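You operate a simulated robot arm through the tools that you are given. There is no shell and no other tool. Be economical: measure what you need, move in short steps, check, and stop when the job is done.

The job below is to be done with a simulated robot arm. You get a single attempt, and the scene is never put back.

Task
Wash the blue lens in the bath for 2 min.
Fine: basket down, lid on; wait till the display says DONE; leave it in.

It is judged by the outcome, as a careful person would: the job done as asked, and still so three seconds after it is handed in. It fails if anything else is knocked over, pushed out of place, dropped, spilled or broken. Lids that push on must go on centred and level and be pressed home; caps that screw on are set level and turned clockwise until they are tight.

Robot
A 7-joint arm with a two-finger parallel gripper, fixed in place. Base frame: the origin is at the foot of the arm, x ahead of it, y to its left, z up; the work surface is at about z = 862. Units: mm, rad, N and s.
With the tool pointing down near the work surface it reaches from about 300 to 700 mm from the base axis. Its first joint turns from -1.152 to 1.152 rad. Payload 1.57 kg.
The TCP is the grasp point between the finger pads, 30 mm short of the fingertips. In the tool frame z runs along the fingers and y along their closing line. The gripper opens to 110 mm. The fingers are 24 mm wide and 12 mm thick; the gripper's body (48 by 112 mm) begins 78 mm behind the TCP.
Orientation is told as [roll, pitch, yaw] about the base's x, y, z axes, in that order, counted from this pose: with the fingers straight down and closing along the base's y, the tool's x points along the base's -x, its y along +y and its z along -z.

Tools
- The arm moves only by the tool drive_tool. Its argument "commands" is text: rows parted by semicolons, each of 6 numbers parted by spaces: the shift along the tool's x, y, z in mm, then the turn, a rotation vector about the tool's x, y, z in rad. In form: tx ty tz ax ay az; .... A call has 1 to 20 rows; each row is the pose to reach, as a shift and turn from the pose commanded when the call began, along the tool's axes at that moment. "claw" is the gripper command, from -1 (fully open) to 1 (shut), values between in proportion, set as the call begins (left out, the last holds). Rows are played at 5 a second. More than 50 mm and 0.15 rad between two rows, or a gripper value outside its range, and nothing of the call is played. A pose out of reach is approached as far as the arm can. The call stops where the force on the tool passes 40 N (or 10 N more than at its start, if that is more) or the arm is blocked; 0.2 s more then pass. The fingers move at their own pace (about 108 mm/s each) and stop on an object; they squeeze with about 42 N. The grip force told is the motor's: it shows also when the fingers shut on nothing. Time passes only in rows, and 0.2 s behind the last, so rows that repeat a pose let the fingers close. The reply holds the time, the measured pose of the TCP, the force on the tool along the base axes, the opening and the grip force, in the units named above and with some noise, with the torque about the TCP (base axes, N m) and any sound that the robot's microphone picked up, and new pictures: "views" is both (left out), scene, wrist or none.
- Cameras (640 x 400 px; columns grow to the right, rows downward): "scene" is fixed at [154.6, -390, 1391.6]; the picture's right is [0.84, -0.55, 0.00], its down [-0.38, -0.58, -0.73] and it looks along [0.40, 0.61, -0.69] (base axes); focal length 298 px, centre (320, 200). "wrist" rides on the gripper at [70, 16, -141] in the tool frame; the picture's right is [-0.23, 0.97, 0.00], its down [-0.86, -0.20, -0.48] and it looks along [-0.47, -0.11, 0.88] (tool axes); focal length 222 px, centre (320, 200). There is no depth. A picture from a camera that has moved, and an enlarged one, comes with that camera's place and axes in the base frame and with its lens.
- close_up(camera, box): a new picture of the part [left, top, right, bottom] of that camera's present view, enlarged. No time passes.
- job_done(): hands the job in; it is judged then, once.

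Go step by step. Nothing tells you positions but the pictures and the camera data: compare them with the known pose of the tool, close in by small moves and look again before you grip or let go. The budget is 120 turns and 200 pictures, counting those below and the enlarged ones. Unless the task says otherwise, let go and move clear before handing in, and close with one line.

The tools are called after ">>>" as name(argument=value, ...) on one line, values as JSON. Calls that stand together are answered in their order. drive_tool: Moves the arm, as the interface text tells. Its arguments: {"type":"object","properties":{"commands":{"type":"string"},"claw":{"type":"number"},"views":{"type":"string","enum":["both","scene","wrist","none"]}},"required":["commands"]} The other tools are called the same way: close_up (camera, box) takes an enlarged picture of a part of a camera's view; job_done () hands the job in.

At the start:

```text
time_s: 0.0
tool_pos: [375.3, -14.5, 1156.3]
tool_rot: [0.001, -0.001, -0.001]
contact_force: [-0.5, -0.8, 0.5]
ft_torque: [-0.03, 0.01, 0.02]
grip_width: 109.9
gripper_force: 0.1
```

scene: 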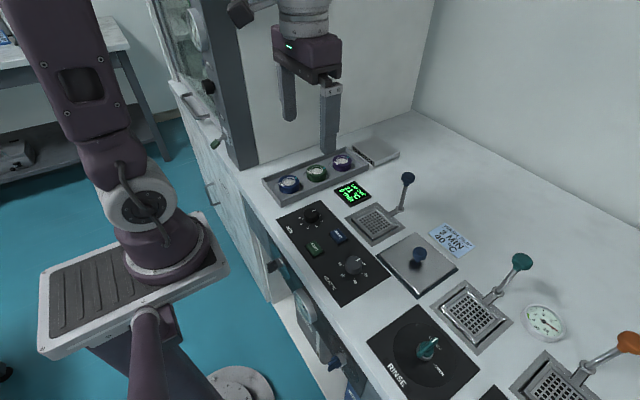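
wrist: 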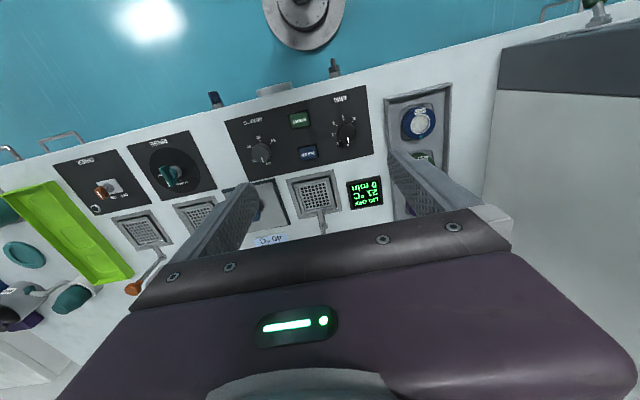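

I see a tray with three lenses, a control panel with two dials and two buttons, a display, baskets with levers and a lid. I'll take enlarged views first.

>>> close_up(camera="scene", box=[250, 140, 410, 240])

>>> close_up(camera="scene", box=[270, 190, 430, 300])

>>> close_up(camera="scene", box=[360, 200, 640, 400])

>>> close_up(camera="wrist", box=[210, 80, 470, 240])

```text
4.00 times, centred on (330, 190) of scene
camera zoom: at [154.6, -390.0, 1391.6], right [0.84, -0.55, 0.0], down [-0.38, -0.58, -0.73], along [0.4, 0.61, -0.69], focal length 1193 px, centre (280, 240)
```

zoom: 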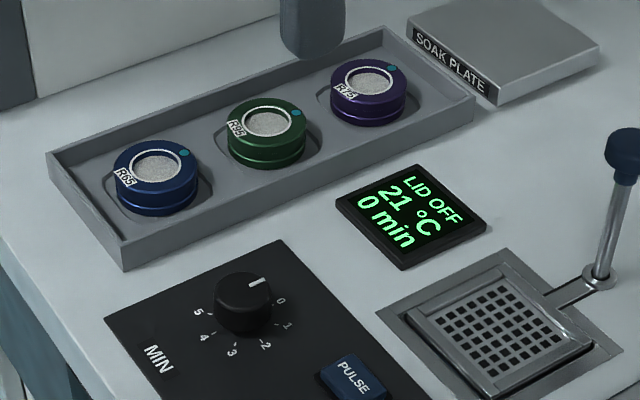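

```text
3.64 times, centred on (350, 245) of scene
camera zoom: at [154.6, -390.0, 1391.6], right [0.84, -0.55, 0.0], down [-0.38, -0.58, -0.73], along [0.4, 0.61, -0.69], focal length 1084 px, centre (211, 36)
```

zoom: 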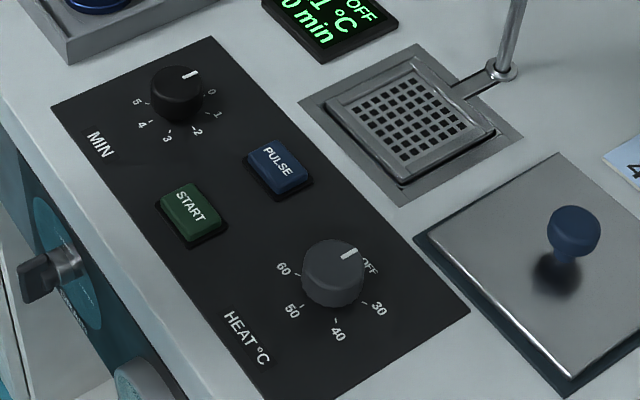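

```text
2.00 times, centred on (500, 300) of scene
camera zoom: at [154.6, -390.0, 1391.6], right [0.84, -0.55, 0.0], down [-0.38, -0.58, -0.73], along [0.4, 0.61, -0.69], focal length 596 px, centre (-40, 0)
```

zoom: 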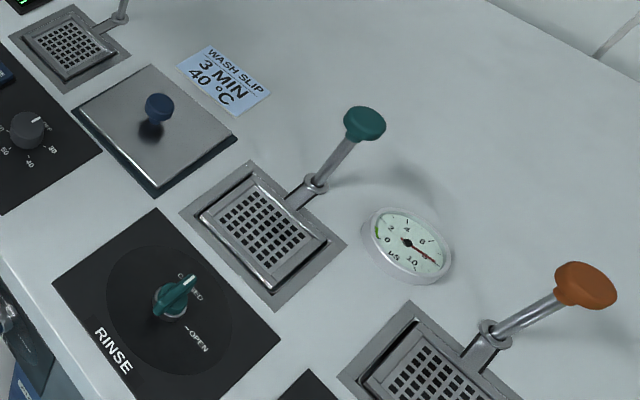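

```text
2.46 times, centred on (340, 160) of wrist
camera zoom: at [305.2, 1.2, 1298.3], right [0.23, 0.97, 0.0], down [0.86, -0.2, 0.48], along [0.47, -0.11, -0.88], focal length 547 px, centre (271, 298)
```

zoom: 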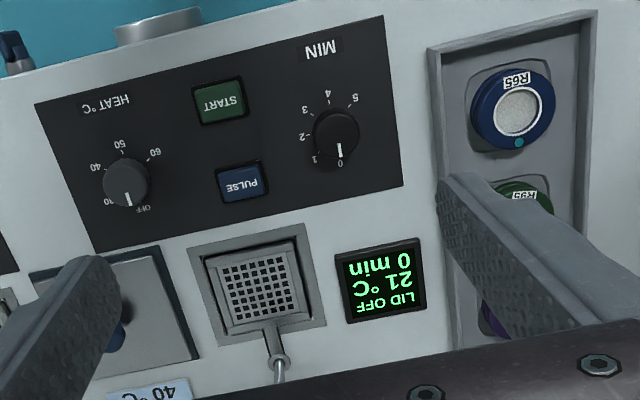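

The slip says 3 min at 40 °C, but the order asks for 2 min and doesn't mention heat, so the order decides the time. I estimate the blue lens at about (413, 152), the MIN dial at (405, 31), START at (362, -54) and the lid knob at (519, -200). Next I'll move above the lens to get a closer look.

>>> drive_tool(commands="-10 40 30 0 0 0;-20 80 70 0 0 0;-30 120 100 0 0 0;-38 166 120 0 0 0;-38 166 120 0 0 0", claw=-1)

>>> close_up(camera="scene", box=[420, 210, 490, 260])

```text
refused: row 1 steps farther than a row can; nothing moved
```

```text
8.00 times, centred on (455, 235) of scene
camera zoom: at [154.6, -390.0, 1391.6], right [0.84, -0.55, 0.0], down [-0.38, -0.58, -0.73], along [0.4, 0.61, -0.69], focal length 2385 px, centre (-760, -80)
```

zoom: 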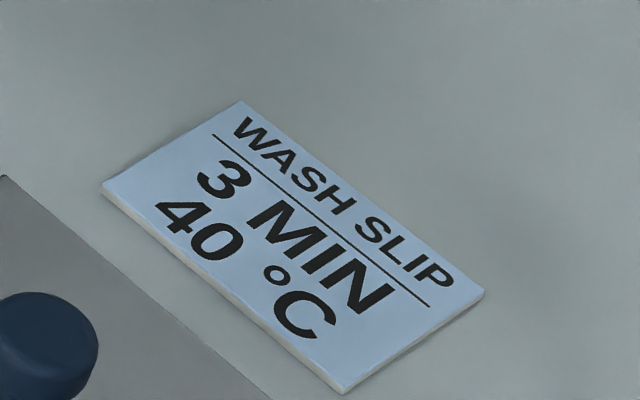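

The slip reads as I thought. The first row was longer than one row allows, so I'll redo the move in smaller steps.

>>> drive_tool(commands="-7 30 22 0 0 0;-14 60 44 0 0 0;-21 90 66 0 0 0;-28 120 88 0 0 0;-35 145 110 0 0 0;-38 166 120 0 0 0;-38 166 120 0 0 0", claw=-1)

```text
time_s: 1.6
tool_pos: [413.5, 151.4, 1033.7]
tool_rot: [0.0, 0.001, 0.0]
contact_force: [-0.7, -0.4, -0.6]
ft_torque: [0.01, -0.01, 0.02]
grip_width: 109.8
gripper_force: 0.1
camera wrist: at [342.8, 167.0, 1176.3], right [0.23, 0.97, 0.0], down [0.85, -0.2, 0.48], along [0.47, -0.11, -0.88], focal length 222 px, centre (320, 200)
```

scene: 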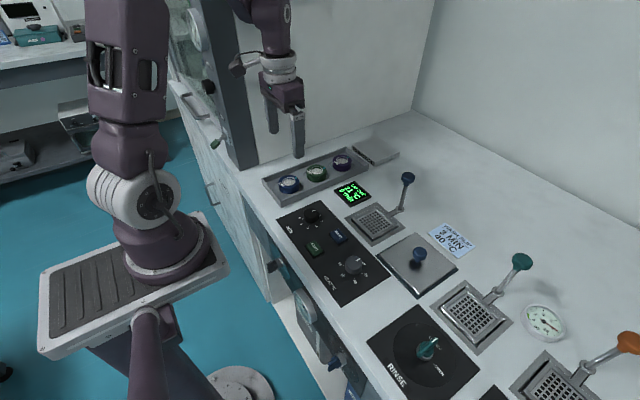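
wrist: 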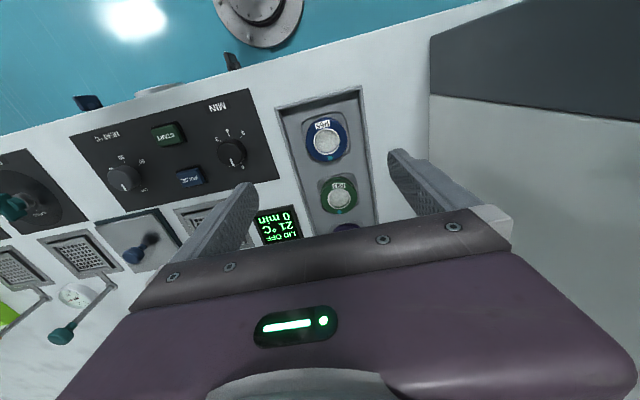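

The lens looks to be near (415, 157) and the MIN dial near (402, 30). Next I'll go over the dial and read its ticks.

>>> drive_tool(commands="-6 -25 12 0 0 0;-12 -50 24 0 0 0;-18 -75 36 0 0 0;-24 -100 48 0 0 0;-32 -124 60 0 0 0;-32 -124 60 0 0 0", views="wrist")

>>> close_up(camera="wrist", box=[240, 40, 400, 140])

```text
time_s: 3.0
tool_pos: [445.0, 29.5, 975.0]
tool_rot: [-0.001, 0.001, 0.0]
contact_force: [0.8, 0.7, -0.3]
ft_torque: [-0.02, -0.01, -0.01]
grip_width: 110.0
gripper_force: 0.0
camera wrist: at [374.1, 44.4, 1117.6], right [0.23, 0.97, 0.0], down [0.86, -0.2, 0.48], along [0.47, -0.11, -0.88], focal length 222 px, centre (320, 200)
```

wrist: 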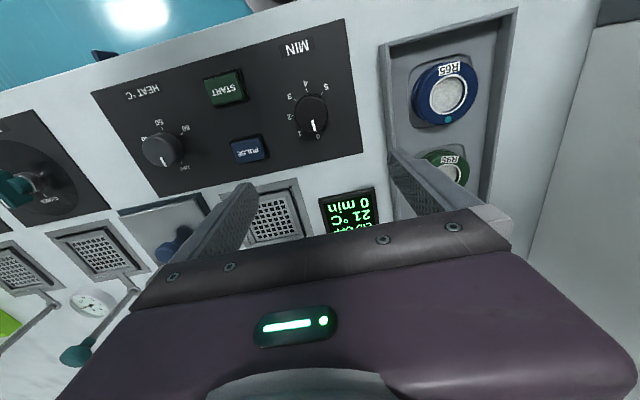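

```text
4.00 times, centred on (320, 90) of wrist
camera zoom: at [374.1, 44.4, 1117.6], right [0.23, 0.97, 0.0], down [0.86, -0.2, 0.48], along [0.47, -0.11, -0.88], focal length 888 px, centre (320, 640)
```

zoom: 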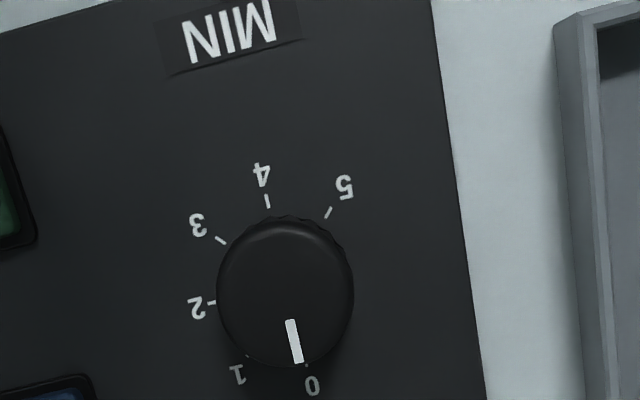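

The MIN dial is centred at about (402, 29), with ticks every 45°, running clockwise from 0 at +x. That puts 2 min at a 90° clockwise turn. I'll come over it with the fingers partly open.

>>> drive_tool(commands="20 0 10 0 0 0;43 0 20 0 0 0;43 0 35 0 0 0;43 0 35 0 0 0", claw=-0.1, views="both")

>>> close_up(camera="scene", box=[260, 150, 420, 250])

```text
time_s: 4.0
tool_pos: [399.2, 30.2, 941.5]
tool_rot: [0.0, 0.0, 0.001]
contact_force: [0.4, -0.4, -0.2]
ft_torque: [0.03, 0.01, 0.03]
grip_width: 60.4
gripper_force: 0.1
camera wrist: at [329.4, 44.9, 1084.0], right [0.23, 0.97, 0.0], down [0.86, -0.2, 0.48], along [0.47, -0.11, -0.88], focal length 222 px, centre (320, 200)
```

scene: 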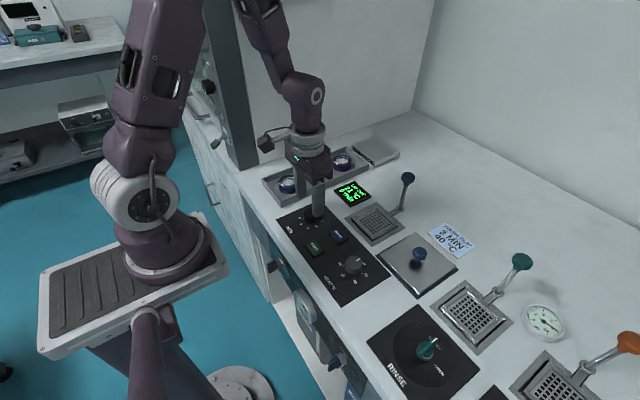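
wrist: 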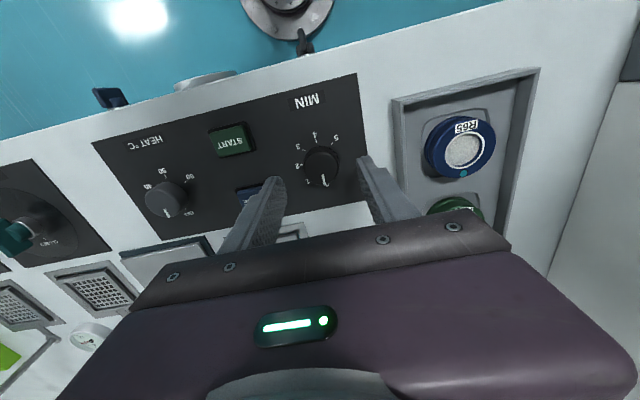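

```text
4.00 times, centred on (340, 200) of scene
camera zoom: at [154.5, -390.0, 1391.6], right [0.84, -0.55, 0.0], down [-0.38, -0.58, -0.73], along [0.4, 0.61, -0.69], focal length 1193 px, centre (240, 200)
```

zoom: 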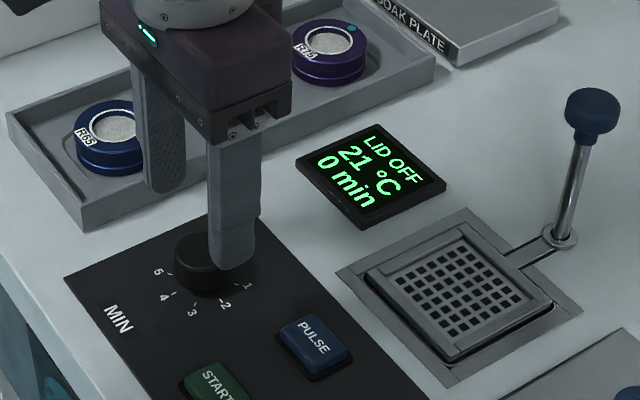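

The dial sits between the fingers. I'll go down around it and close.

>>> drive_tool(commands="0 -1 15 0 0 0;-1 -1 30 0 0 0;-2 -1 40 0 0 0;-2 -1 40 0 0 0", views="wrist")

>>> close_up(camera="scene", box=[260, 170, 380, 245])

```text
time_s: 5.0
tool_pos: [403.0, 27.7, 902.8]
tool_rot: [0.0, 0.001, 0.0]
contact_force: [0.6, 0.5, 1.0]
ft_torque: [-0.03, -0.02, -0.04]
grip_width: 60.6
gripper_force: 0.0
camera wrist: at [334.0, 43.2, 1044.1], right [0.23, 0.97, 0.0], down [0.85, -0.2, 0.48], along [0.47, -0.11, -0.88], focal length 222 px, centre (320, 200)
```

wrist: 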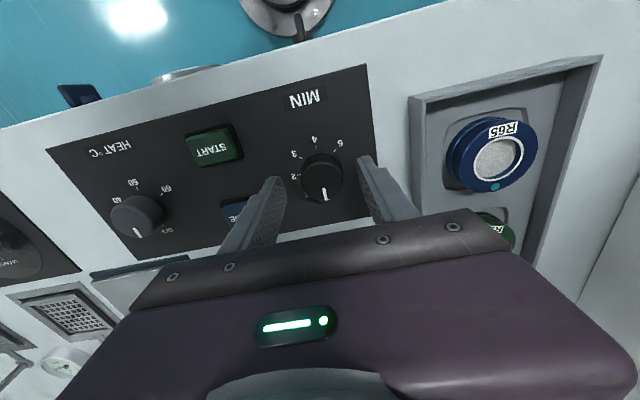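

```text
5.33 times, centred on (320, 208) of scene
camera zoom: at [154.6, -390.0, 1391.6], right [0.84, -0.55, 0.0], down [-0.38, -0.58, -0.73], along [0.4, 0.61, -0.69], focal length 1590 px, centre (320, 160)
```

zoom: 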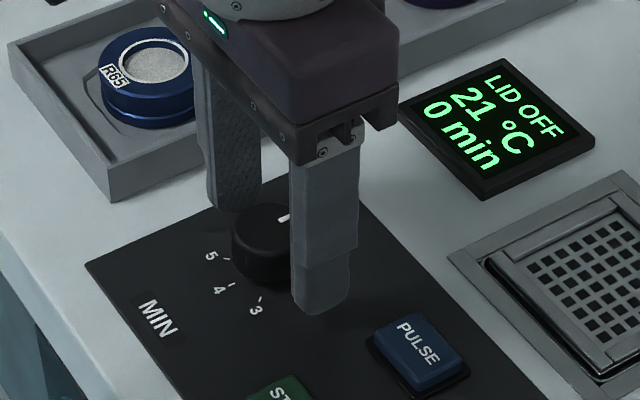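

>>> drive_tool(commands="0 0 0 0 0 0;0 0 0 0 0 0;0 0 0 0 0 0", claw=1, views="wrist")

```text
time_s: 5.8
tool_pos: [403.7, 30.4, 901.9]
tool_rot: [0.002, 0.0, 0.003]
contact_force: [-3.3, 33.8, -8.2]
ft_torque: [0.66, -0.05, -0.09]
grip_width: 33.3
gripper_force: 41.4
camera wrist: at [333.9, 44.9, 1044.1], right [0.22, 0.97, 0.0], down [0.86, -0.2, 0.48], along [0.47, -0.11, -0.88], focal length 222 px, centre (320, 200)
```

wrist: 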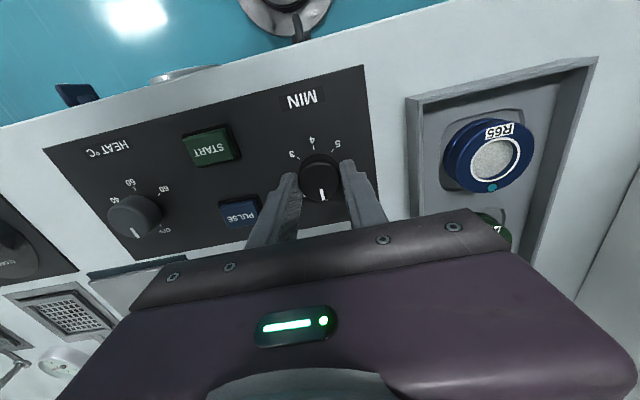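

The knob is gripped but there is a sideways load, so I'll ease 2 mm to +y.

>>> drive_tool(commands="0 1 0 0 0 0;0 2 0 0 0 0;0 2 0 0 0 0", views="none")

```text
time_s: 6.6
tool_pos: [404.2, 30.0, 901.7]
tool_rot: [-0.001, 0.003, 0.001]
contact_force: [-8.0, 24.2, -5.7]
ft_torque: [1.06, -0.12, -0.04]
grip_width: 33.7
gripper_force: 41.2
```

>>> drive_tool(commands="0 2 0 0 0 0;1 4 0 0 0 0;1 4 0 0 0 0", views="none")

```text
time_s: 7.4
tool_pos: [404.5, 30.1, 902.0]
tool_rot: [-0.002, -0.001, -0.005]
contact_force: [11.0, -33.4, -5.3]
ft_torque: [-0.62, 0.1, 0.06]
grip_width: 33.6
gripper_force: 41.5
```

>>> drive_tool(commands="-0.6 -2.3 0 0 0 0;-0.6 -2.3 0 0 0 0", views="none")

```text
time_s: 8.0
tool_pos: [404.0, 30.7, 902.4]
tool_rot: [0.0, -0.003, 0.001]
contact_force: [3.9, -19.6, 29.2]
ft_torque: [-0.98, 0.27, 0.05]
grip_width: 33.7
gripper_force: 41.4
```

The loads are leftover friction, so I'll let go and regrip from here.

>>> drive_tool(commands="0 0 0 0 0 0;0 0 0 0 0 0", claw=0.2, views="none")

>>> drive_tool(commands="0 0 0 0 0 0;0 0 0 0 0 0;0 0 0 0 0 0", claw=1, views="none")

```text
time_s: 8.6
tool_pos: [403.6, 31.5, 902.3]
tool_rot: [0.001, 0.001, 0.0]
contact_force: [0.0, 0.1, -0.5]
ft_torque: [-0.01, -0.02, 0.01]
grip_width: 43.9
gripper_force: 0.1
```

```text
time_s: 9.4
tool_pos: [403.7, 29.8, 901.0]
tool_rot: [-0.001, 0.0, 0.001]
contact_force: [-0.3, -6.9, -4.7]
ft_torque: [0.17, -0.19, 0.02]
grip_width: 33.4
gripper_force: 41.4
```

The load is low now. I'll turn the dial 90° clockwise.

>>> drive_tool(commands="0 0 0 0 0 0.13;0 0 0 0 0 0.26;0 0 0 0 0 0.39;0 0 0 0 0 0.52;0 0 0 0 0 0.65;0 0 0 0 0 0.785;0 0 0 0 0 0.785", views="both")

>>> close_up(camera="scene", box=[260, 160, 380, 235])

```text
time_s: 10.3
tool_pos: [403.1, 29.0, 901.5]
tool_rot: [0.0, -0.003, -0.455]
contact_force: [-2.8, -6.0, 8.6]
ft_torque: [-0.09, -0.34, 0.01]
grip_width: 33.5
gripper_force: 41.5
stopped in row 4: the force on the tool passed its limit at 42 N (the readings are from after the stop); the commanded pose is now the measured one
camera wrist: at [347.9, 74.1, 1043.4], right [0.63, 0.77, 0.0], down [0.68, -0.56, 0.48], along [0.37, -0.31, -0.88], focal length 222 px, centre (320, 200)
```

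scene: 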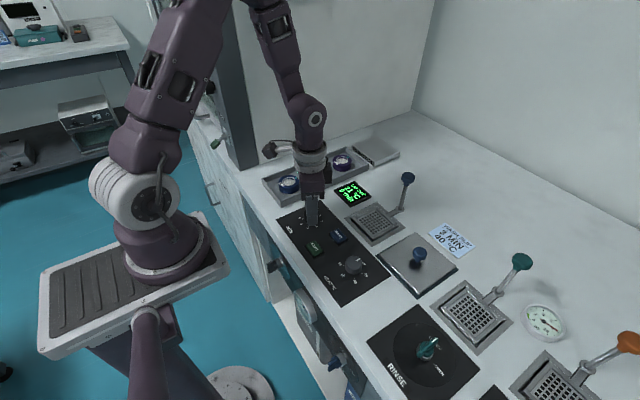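
wrist: 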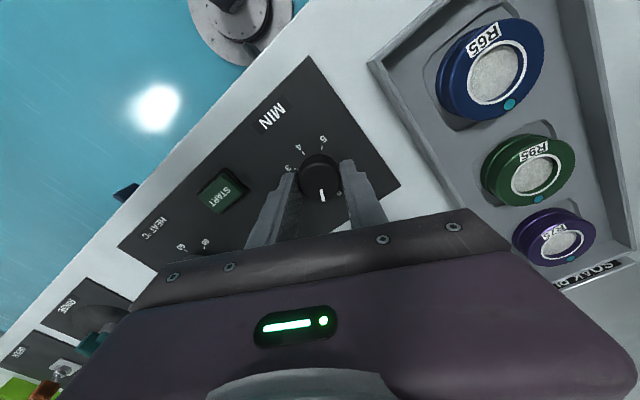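

```text
5.33 times, centred on (320, 198) of scene
camera zoom: at [154.4, -390.1, 1391.6], right [0.84, -0.55, 0.0], down [-0.38, -0.58, -0.73], along [0.4, 0.61, -0.69], focal length 1590 px, centre (320, 213)
```

zoom: 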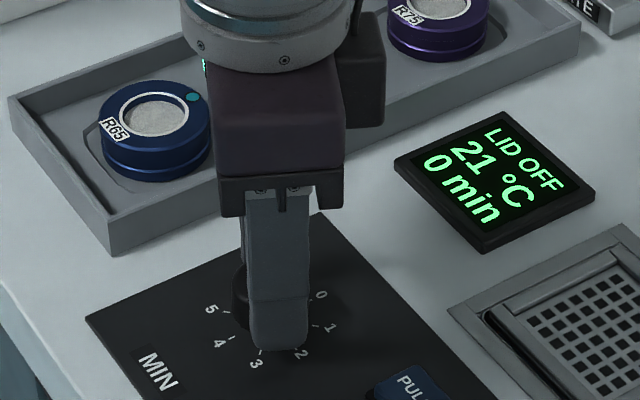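

The dial follows; the move stopped on a brief lateral force at 26°. I'll continue with smaller steps.

>>> drive_tool(commands="0 0 0 0 0 0.06;0 0 0 0 0 0.12;0 0 0 0 0 0.18;0 0 0 0 0 0.24;0 0 0 0 0 0.30;0 0 0 0 0 0.36;0 0 0 0 0 0.42;0 0 0 0 0 0.42", views="wrist")

```text
time_s: 12.2
tool_pos: [402.6, 28.7, 901.6]
tool_rot: [-0.003, 0.0, -0.88]
contact_force: [-19.9, -26.4, 1.3]
ft_torque: [-0.84, -0.04, 0.12]
grip_width: 33.6
gripper_force: 41.4
camera wrist: at [371.2, 92.2, 1043.4], right [0.89, 0.45, 0.0], down [0.39, -0.78, 0.48], along [0.21, -0.43, -0.88], focal length 222 px, centre (320, 200)
```

wrist: 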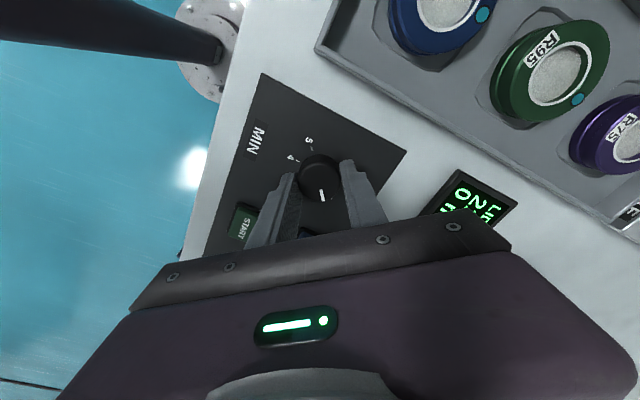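

>>> drive_tool(commands="0 -0.7 0 0 0 0;0 -1.3 0 0 0 0.06;0 -1.3 0 0 0 0.12;0 -1.3 0 0 0 0.18;0 -1.3 0 0 0 0.24;0 -1.3 0 0 0 0.30;0 -1.3 0 0 0 0.36;0 -1.3 0 0 0 0.36", views="none")

```text
time_s: 13.9
tool_pos: [403.0, 29.2, 901.3]
tool_rot: [-0.001, 0.001, -1.239]
contact_force: [-23.7, -12.6, 19.6]
ft_torque: [0.29, 0.62, 0.04]
grip_width: 33.4
gripper_force: 41.1
```

>>> drive_tool(commands="0 -0.7 0 0 0 0;0 -1 0 0 0 0.06;0 -1 0 0 0 0.12;0 -1 0 0 0 0.18;0 -1 0 0 0 0.24;0 -1 0 0 0 0.29;0 -1 0 0 0 0.33;0 -1 0 0 0 0.33", views="wrist")

>>> close_up(camera="scene", box=[260, 160, 380, 235])

```text
time_s: 15.8
tool_pos: [402.3, 28.2, 901.7]
tool_rot: [0.001, 0.0, -1.569]
contact_force: [-9.3, -18.9, 7.8]
ft_torque: [-0.89, 0.71, 0.06]
grip_width: 33.7
gripper_force: 41.2
camera wrist: at [417.7, 97.7, 1043.3], right [0.97, -0.23, 0.0], down [-0.2, -0.85, 0.48], along [-0.11, -0.47, -0.88], focal length 222 px, centre (320, 200)
```

wrist: 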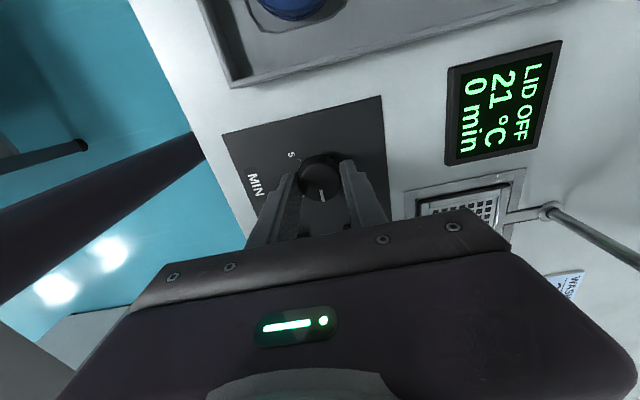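

```text
5.33 times, centred on (320, 198) of scene
camera zoom: at [154.2, -390.4, 1391.6], right [0.84, -0.55, 0.0], down [-0.38, -0.58, -0.73], along [0.4, 0.61, -0.69], focal length 1590 px, centre (320, 213)
```

zoom: 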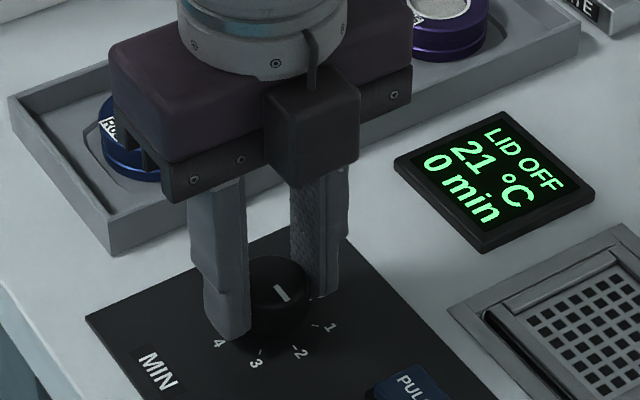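

I'll let go, rise and check where the pointer sits.

>>> drive_tool(commands="0 0 0 0 0 0;0 0 0 0 0 0;0 0 -30 0 0 0;0 0 -60 0 0 0;-30 0 -90 0 0 0;-30 0 -90 0 0 0", claw=0, views="wrist")

>>> close_up(camera="scene", box=[260, 170, 380, 245])

>>> close_up(camera="wrist", box=[240, 60, 400, 160])

```text
time_s: 17.1
tool_pos: [401.8, 0.2, 991.3]
tool_rot: [-0.001, -0.002, -1.565]
contact_force: [1.1, 0.1, -0.5]
ft_torque: [-0.02, 0.0, 0.02]
grip_width: 54.9
gripper_force: 0.1
camera wrist: at [417.7, 70.2, 1133.6], right [0.97, -0.22, 0.0], down [-0.2, -0.85, 0.48], along [-0.11, -0.47, -0.88], focal length 222 px, centre (320, 200)
```

wrist: 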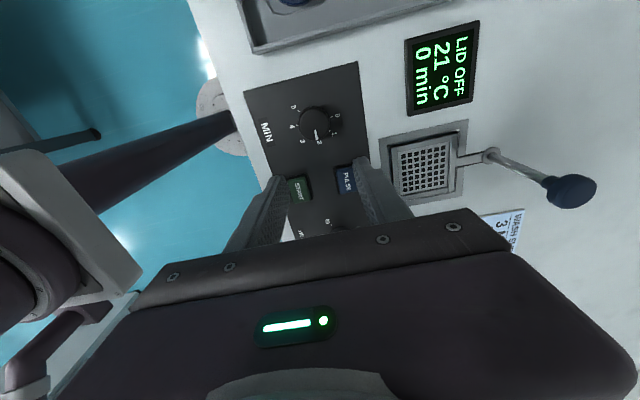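

```text
5.33 times, centred on (320, 208) of scene
camera zoom: at [154.5, -390.0, 1391.6], right [0.84, -0.55, 0.0], down [-0.38, -0.58, -0.73], along [0.4, 0.61, -0.69], focal length 1590 px, centre (320, 160)
```

zoom: 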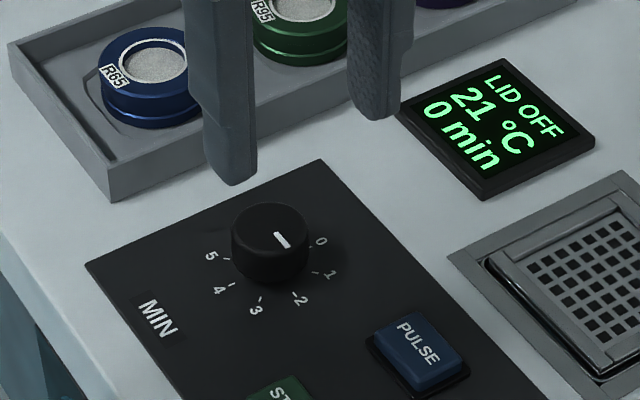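

```text
4.00 times, centred on (320, 110) of wrist
camera zoom: at [417.7, 70.2, 1133.6], right [0.97, -0.22, 0.0], down [-0.2, -0.85, 0.48], along [-0.11, -0.47, -0.88], focal length 888 px, centre (320, 560)
```

zoom: 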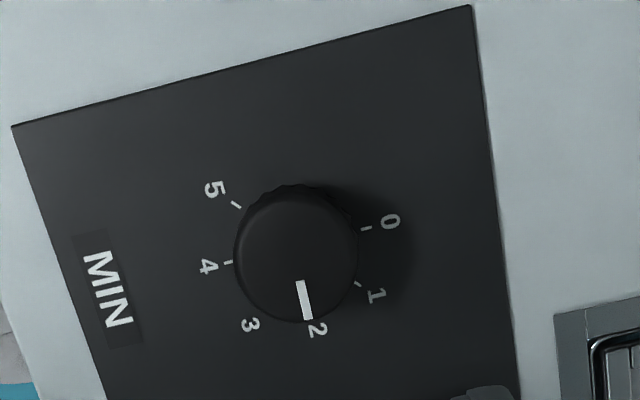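

The pointer is on 2. Next I'll turn back and look at the basket, lever and lid from above.

>>> drive_tool(commands="-5 14 0 0 0 -0.131;-10 28 0 0 0 -0.262;-15 42 0 0 0 -0.392;-20 56 -3 0 0 -0.523;-25 70 -6 0 0 -0.654;-30 84 -9 0 0 -0.785;-36 98 -12 0 0 -0.915;-42 112 -15 0 0 -1.046;-48 126 -18 0 0 -1.177;-54 140 -20 0 0 -1.308;-60 155 -20 0 0 -1.438;-65 170 -20 0 0 -1.567;-65 170 -20 0 0 -1.567", claw=-1, views="both")

>>> close_up(camera="wrist", box=[200, 20, 440, 170])

```text
time_s: 19.9
tool_pos: [573.5, -65.5, 1010.9]
tool_rot: [-0.001, 0.001, 0.0]
contact_force: [0.4, -0.1, 0.6]
ft_torque: [0.02, 0.02, 0.07]
grip_width: 110.2
gripper_force: 0.0
camera wrist: at [503.2, -50.9, 1153.7], right [0.23, 0.97, 0.0], down [0.86, -0.2, 0.48], along [0.47, -0.11, -0.88], focal length 222 px, centre (320, 200)
```

scene: 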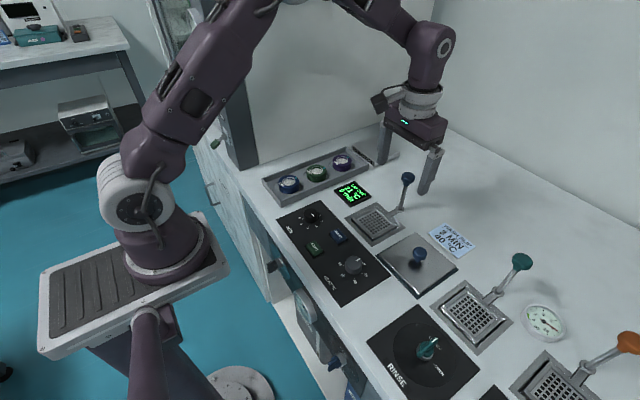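
wrist: 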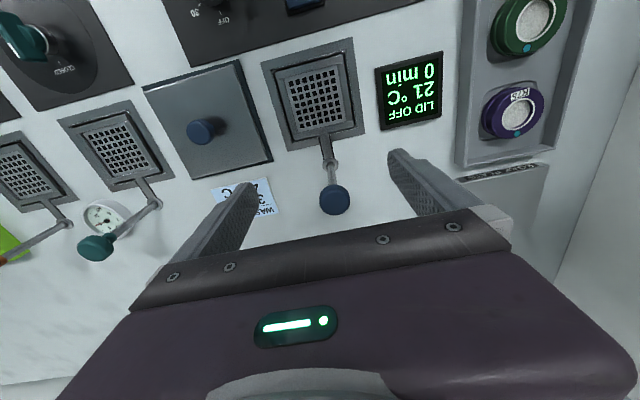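

```text
2.67 times, centred on (320, 95) of wrist
camera zoom: at [503.2, -50.9, 1153.7], right [0.23, 0.97, 0.0], down [0.86, -0.2, 0.48], along [0.47, -0.11, -0.88], focal length 592 px, centre (320, 480)
```

zoom: 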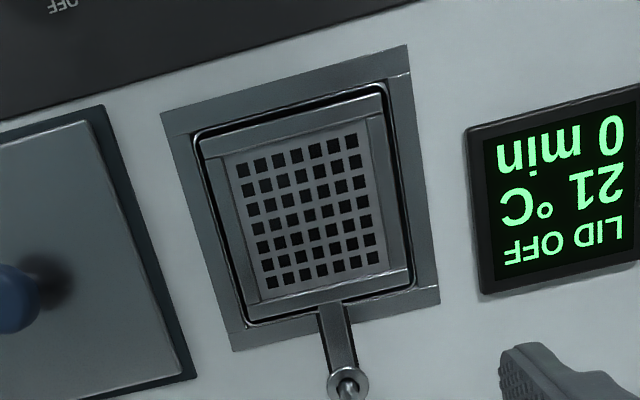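

>>> close_up(camera="scene", box=[340, 165, 436, 225])

>>> close_up(camera="scene", box=[260, 140, 372, 210])

>>> close_up(camera="scene", box=[340, 180, 468, 260])

>>> close_up(camera="scene", box=[370, 220, 466, 300])

```text
6.67 times, centred on (388, 195) of scene
camera zoom: at [154.6, -390.0, 1391.6], right [0.84, -0.55, 0.0], down [-0.38, -0.58, -0.73], along [0.4, 0.61, -0.69], focal length 1988 px, centre (-133, 233)
```

zoom: 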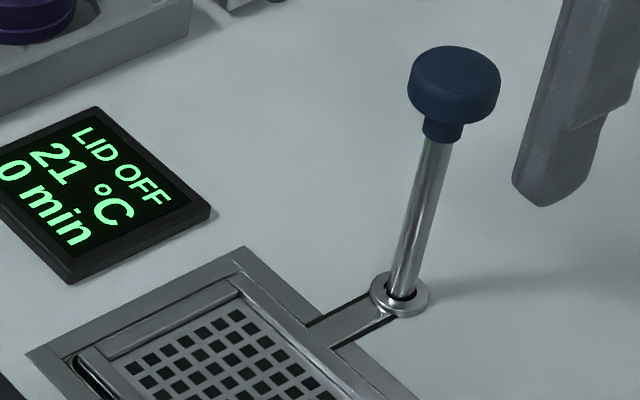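

```text
5.71 times, centred on (316, 175) of scene
camera zoom: at [154.6, -390.0, 1391.6], right [0.84, -0.55, 0.0], down [-0.38, -0.58, -0.73], along [0.4, 0.61, -0.69], focal length 1704 px, centre (343, 343)
```

zoom: 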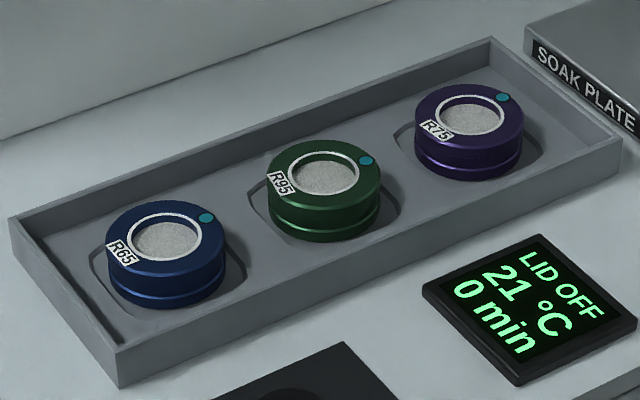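

```text
5.00 times, centred on (404, 220) of scene
camera zoom: at [154.6, -390.0, 1391.6], right [0.84, -0.55, 0.0], down [-0.38, -0.58, -0.73], along [0.4, 0.61, -0.69], focal length 1491 px, centre (-100, 100)
```

zoom: 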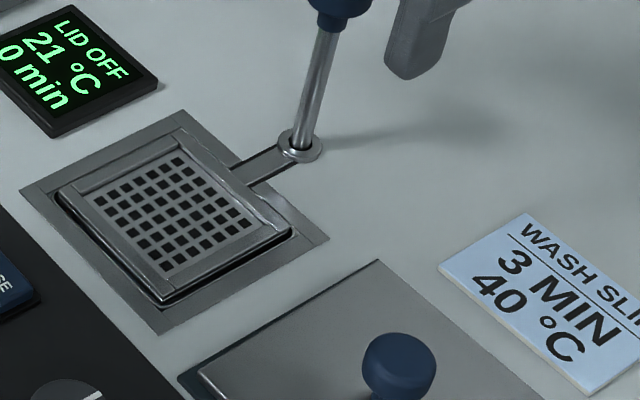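

```text
5.00 times, centred on (418, 260) of scene
camera zoom: at [154.6, -390.0, 1391.6], right [0.84, -0.55, 0.0], down [-0.38, -0.58, -0.73], along [0.4, 0.61, -0.69], focal length 1491 px, centre (-170, -100)
```

zoom: 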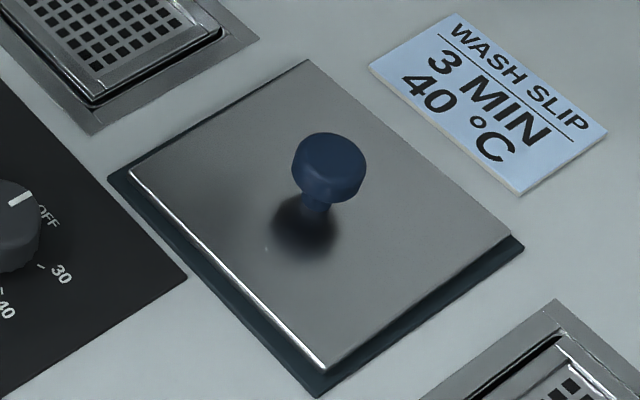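

The lever looks like a vertical plunger at about (607, -61), with its knob top near z 973. The basket is centred at (525, -60), and the lid is about 112 mm square at (525, -197). Next I'll go to the blue lens, which I take to be near (416, 158) with its top at about z 888.

>>> drive_tool(commands="0 0 -40 0 0 0;25 35 -40 0 0 0;50 70 -40 0 0 0;75 105 -40 0 0 0;100 140 -40 0 0 0;125 175 -30 0 0 0;145 205 0 0 0 0;157 223 30 0 0 0;157 223 50 0 0 0;157 223 50 0 0 0", claw=-0.27)

>>> close_up(camera="wrist", box=[220, 80, 420, 205])

>>> close_up(camera="scene", box=[250, 130, 370, 205])

```text
time_s: 22.1
tool_pos: [416.2, 156.9, 958.7]
tool_rot: [0.0, -0.001, -0.001]
contact_force: [-0.4, 0.1, 0.5]
ft_torque: [0.01, -0.03, 0.01]
grip_width: 69.8
gripper_force: 0.0
camera wrist: at [345.9, 173.4, 1101.6], right [0.23, 0.97, 0.0], down [0.85, -0.2, 0.48], along [0.47, -0.11, -0.88], focal length 222 px, centre (320, 200)
```

scene: 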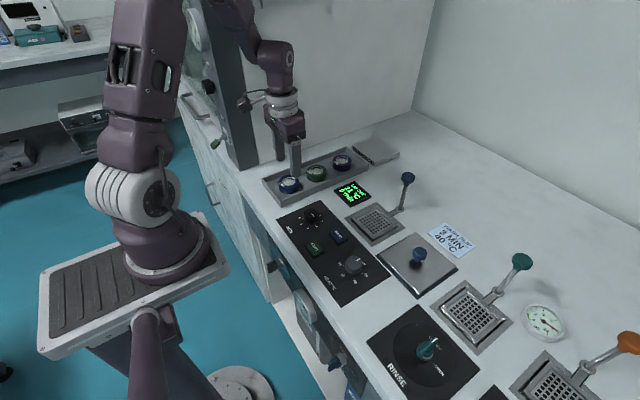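
wrist: 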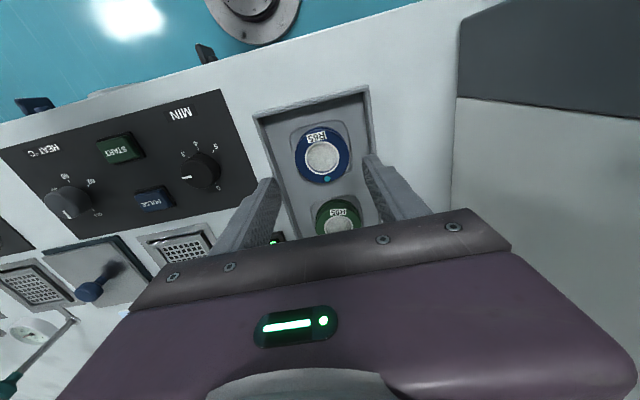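

```text
3.20 times, centred on (320, 142) of wrist
camera zoom: at [345.9, 173.4, 1101.6], right [0.23, 0.97, 0.0], down [0.85, -0.2, 0.48], along [0.47, -0.11, -0.88], focal length 711 px, centre (320, 384)
```

zoom: 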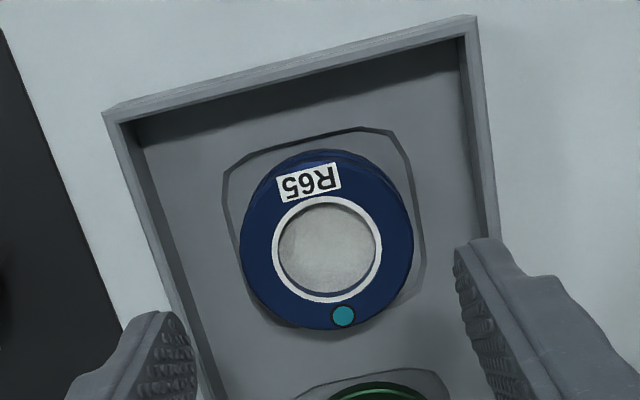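

```text
5.33 times, centred on (310, 168) of scene
camera zoom: at [154.6, -389.9, 1391.6], right [0.84, -0.55, 0.0], down [-0.38, -0.58, -0.73], along [0.4, 0.61, -0.69], focal length 1590 px, centre (373, 373)
```

zoom: 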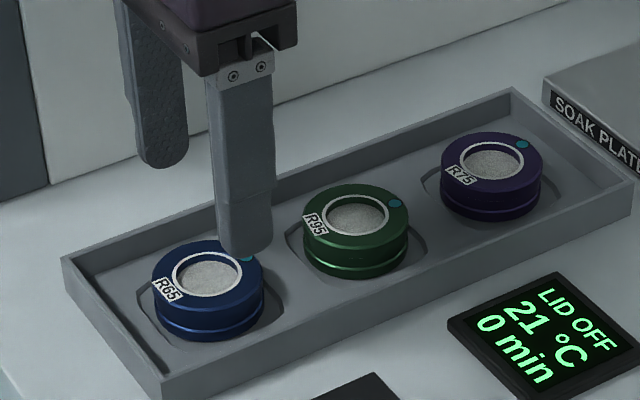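

>>> drive_tool(commands="1 2 15 0 0 0;1 2 30 0 0 0;1 2 45 0 0 0;1 2 54 0 0 0;1 2 54 0 0 0", views="wrist")

>>> close_up(camera="scene", box=[250, 130, 370, 205])

```text
time_s: 23.4
tool_pos: [414.2, 159.4, 907.6]
tool_rot: [0.0, 0.0, 0.0]
contact_force: [-0.9, -0.6, 0.9]
ft_torque: [-0.02, -0.03, 0.0]
grip_width: 70.0
gripper_force: 0.0
camera wrist: at [344.0, 175.7, 1049.5], right [0.23, 0.97, 0.0], down [0.85, -0.2, 0.48], along [0.47, -0.11, -0.88], focal length 222 px, centre (320, 200)
```

wrist: 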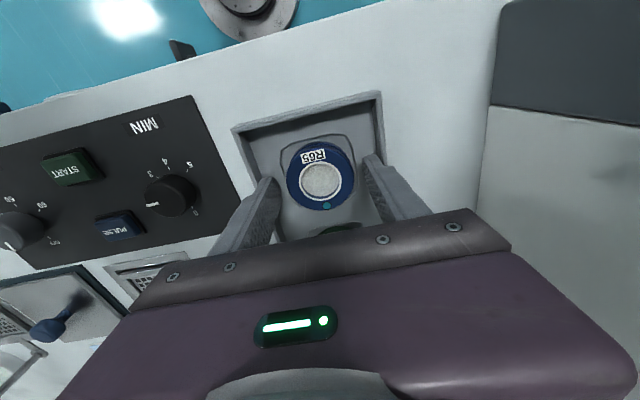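

```text
5.33 times, centred on (310, 168) of scene
camera zoom: at [154.6, -389.9, 1391.6], right [0.84, -0.55, 0.0], down [-0.38, -0.58, -0.73], along [0.4, 0.61, -0.69], focal length 1590 px, centre (373, 373)
```

zoom: 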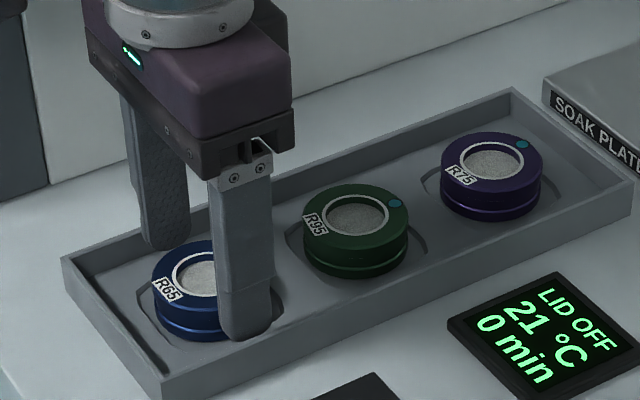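

Aligned, so I'll close on the lens and check the side load.

>>> drive_tool(commands="0 0 2 0 0 0;0 0 2 0 0 0;0 0 2 0 0 0", claw=1, views="wrist")

>>> close_up(camera="wrist", box=[220, 110, 420, 235])

```text
time_s: 24.1
tool_pos: [414.1, 158.7, 903.4]
tool_rot: [0.0, -0.003, 0.001]
contact_force: [-1.4, 4.4, 21.6]
ft_torque: [0.21, 0.05, 0.02]
grip_width: 53.6
gripper_force: 41.8
camera wrist: at [344.1, 175.2, 1047.0], right [0.23, 0.97, 0.0], down [0.85, -0.2, 0.48], along [0.47, -0.11, -0.88], focal length 222 px, centre (320, 200)
```

wrist: 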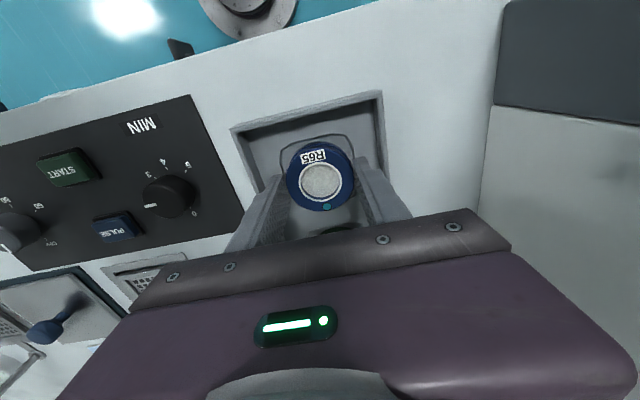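

```text
3.20 times, centred on (320, 172) of wrist
camera zoom: at [344.1, 175.2, 1047.0], right [0.23, 0.97, 0.0], down [0.85, -0.2, 0.48], along [0.47, -0.11, -0.88], focal length 711 px, centre (320, 288)
```

zoom: 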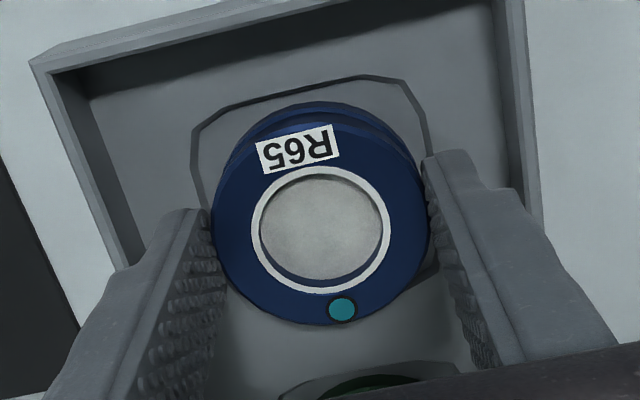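

The lens is held at 53.6 mm wide. I'll lift it.

>>> drive_tool(commands="0 0 -10 0 0 0;0 0 -25 0 0 0;0 0 -45 0 0 0;0 0 -70 0 0 0;0 0 -95 0 0 0;0 0 -115 0 0 0;0 0 -115 0 0 0")

>>> close_up(camera="wrist", box=[220, 110, 420, 235])

>>> close_up(camera="scene", box=[240, 110, 360, 185])

```text
time_s: 25.8
tool_pos: [415.4, 160.1, 1020.9]
tool_rot: [-0.001, -0.001, 0.0]
contact_force: [0.5, 0.2, -0.6]
ft_torque: [-0.02, -0.01, -0.02]
grip_width: 53.3
gripper_force: 42.0
camera wrist: at [344.4, 175.8, 1163.0], right [0.23, 0.97, 0.0], down [0.85, -0.2, 0.48], along [0.47, -0.11, -0.88], focal length 222 px, centre (320, 200)
```

scene: 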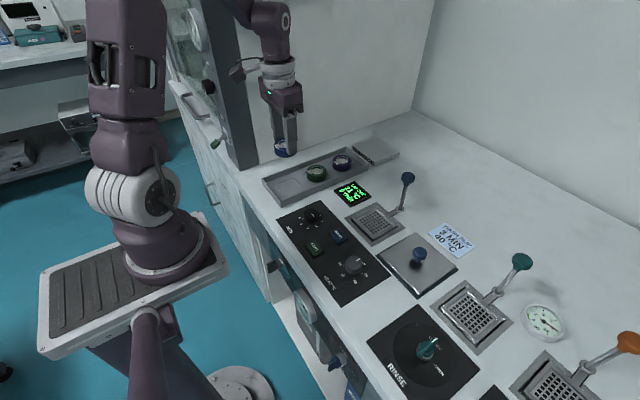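
wrist: 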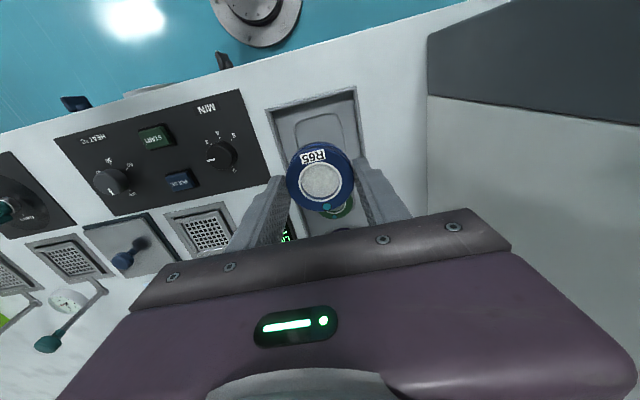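

```text
3.20 times, centred on (320, 172) of wrist
camera zoom: at [344.4, 175.8, 1163.0], right [0.23, 0.97, 0.0], down [0.85, -0.2, 0.48], along [0.47, -0.11, -0.88], focal length 711 px, centre (320, 288)
```

zoom: 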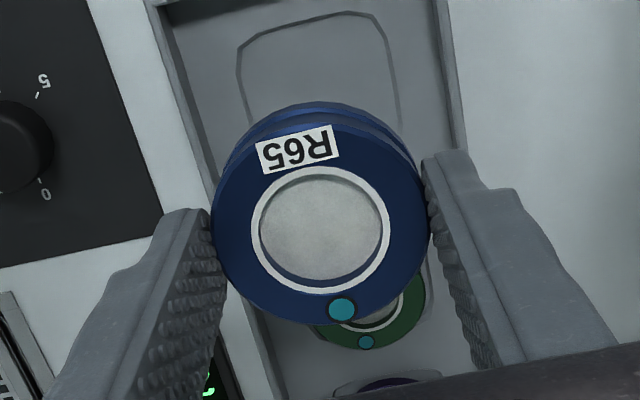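

```text
5.33 times, centred on (300, 148) of scene
camera zoom: at [154.6, -390.0, 1391.6], right [0.84, -0.55, 0.0], down [-0.38, -0.58, -0.73], along [0.4, 0.61, -0.69], focal length 1590 px, centre (427, 480)
```

zoom: 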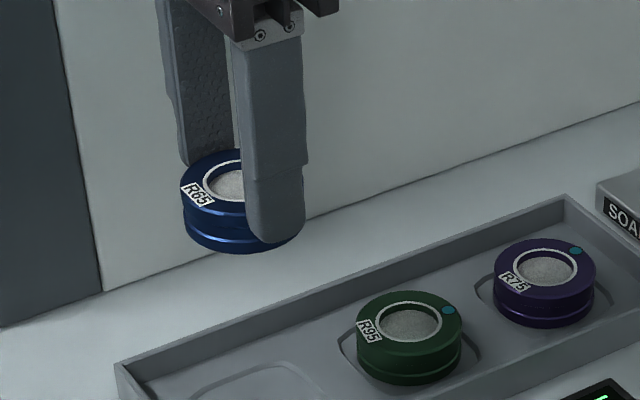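

Lens secure. I'll carry it over the basket at (525, -60).

>>> drive_tool(commands="-18 -36 0 0 0 0;-37 -73 0 0 0 0;-55 -110 0 0 0 0;-74 -147 0 0 0 0;-92 -183 0 0 0 0;-112 -220 15 0 0 0;-112 -220 40 0 0 0;-112 -220 60 0 0 0;-112 -220 60 0 0 0")

>>> close_up(camera="wrist", box=[220, 100, 420, 225])

>>> close_up(camera="scene", box=[320, 150, 440, 250])

```text
time_s: 27.8
tool_pos: [525.5, -65.5, 962.3]
tool_rot: [-0.002, 0.0, 0.0]
contact_force: [-0.2, -0.1, -0.6]
ft_torque: [0.01, 0.02, 0.03]
grip_width: 53.3
gripper_force: 42.1
camera wrist: at [456.0, -49.7, 1103.7], right [0.23, 0.97, 0.0], down [0.85, -0.2, 0.48], along [0.47, -0.11, -0.88], focal length 222 px, centre (320, 200)
```

scene: 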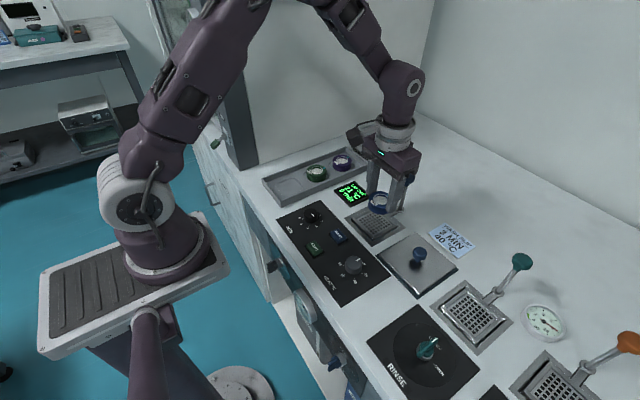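
wrist: 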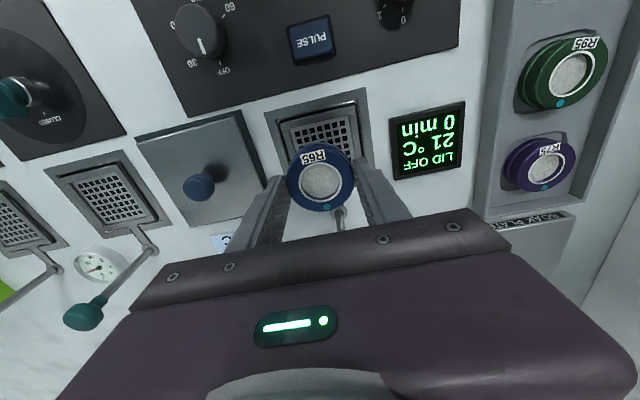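

```text
3.20 times, centred on (320, 162) of wrist
camera zoom: at [456.0, -49.7, 1103.7], right [0.23, 0.97, 0.0], down [0.85, -0.2, 0.48], along [0.47, -0.11, -0.88], focal length 711 px, centre (320, 320)
```

zoom: 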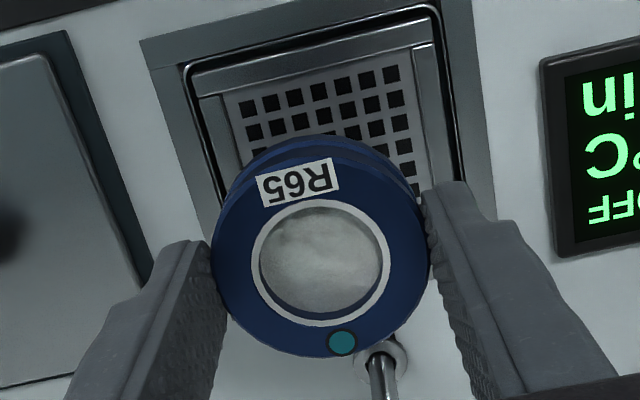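

```text
4.00 times, centred on (380, 200) of scene
camera zoom: at [154.6, -390.0, 1391.6], right [0.84, -0.55, 0.0], down [-0.38, -0.58, -0.73], along [0.4, 0.61, -0.69], focal length 1193 px, centre (80, 200)
```

zoom: 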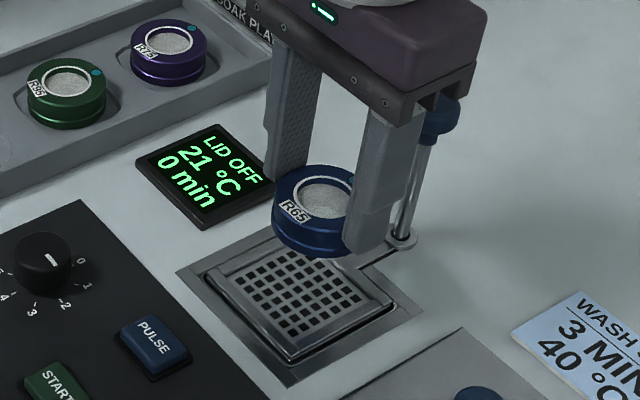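

>>> drive_tool(commands="0 0 0 0 0 0;0 0 0 0 0 0;0 0 0 0 0 0", views="none")

```text
time_s: 28.6
tool_pos: [527.0, -65.0, 960.6]
tool_rot: [-0.002, 0.0, 0.0]
contact_force: [0.4, -0.3, 0.0]
ft_torque: [0.01, 0.04, -0.03]
grip_width: 53.4
gripper_force: 41.9
```

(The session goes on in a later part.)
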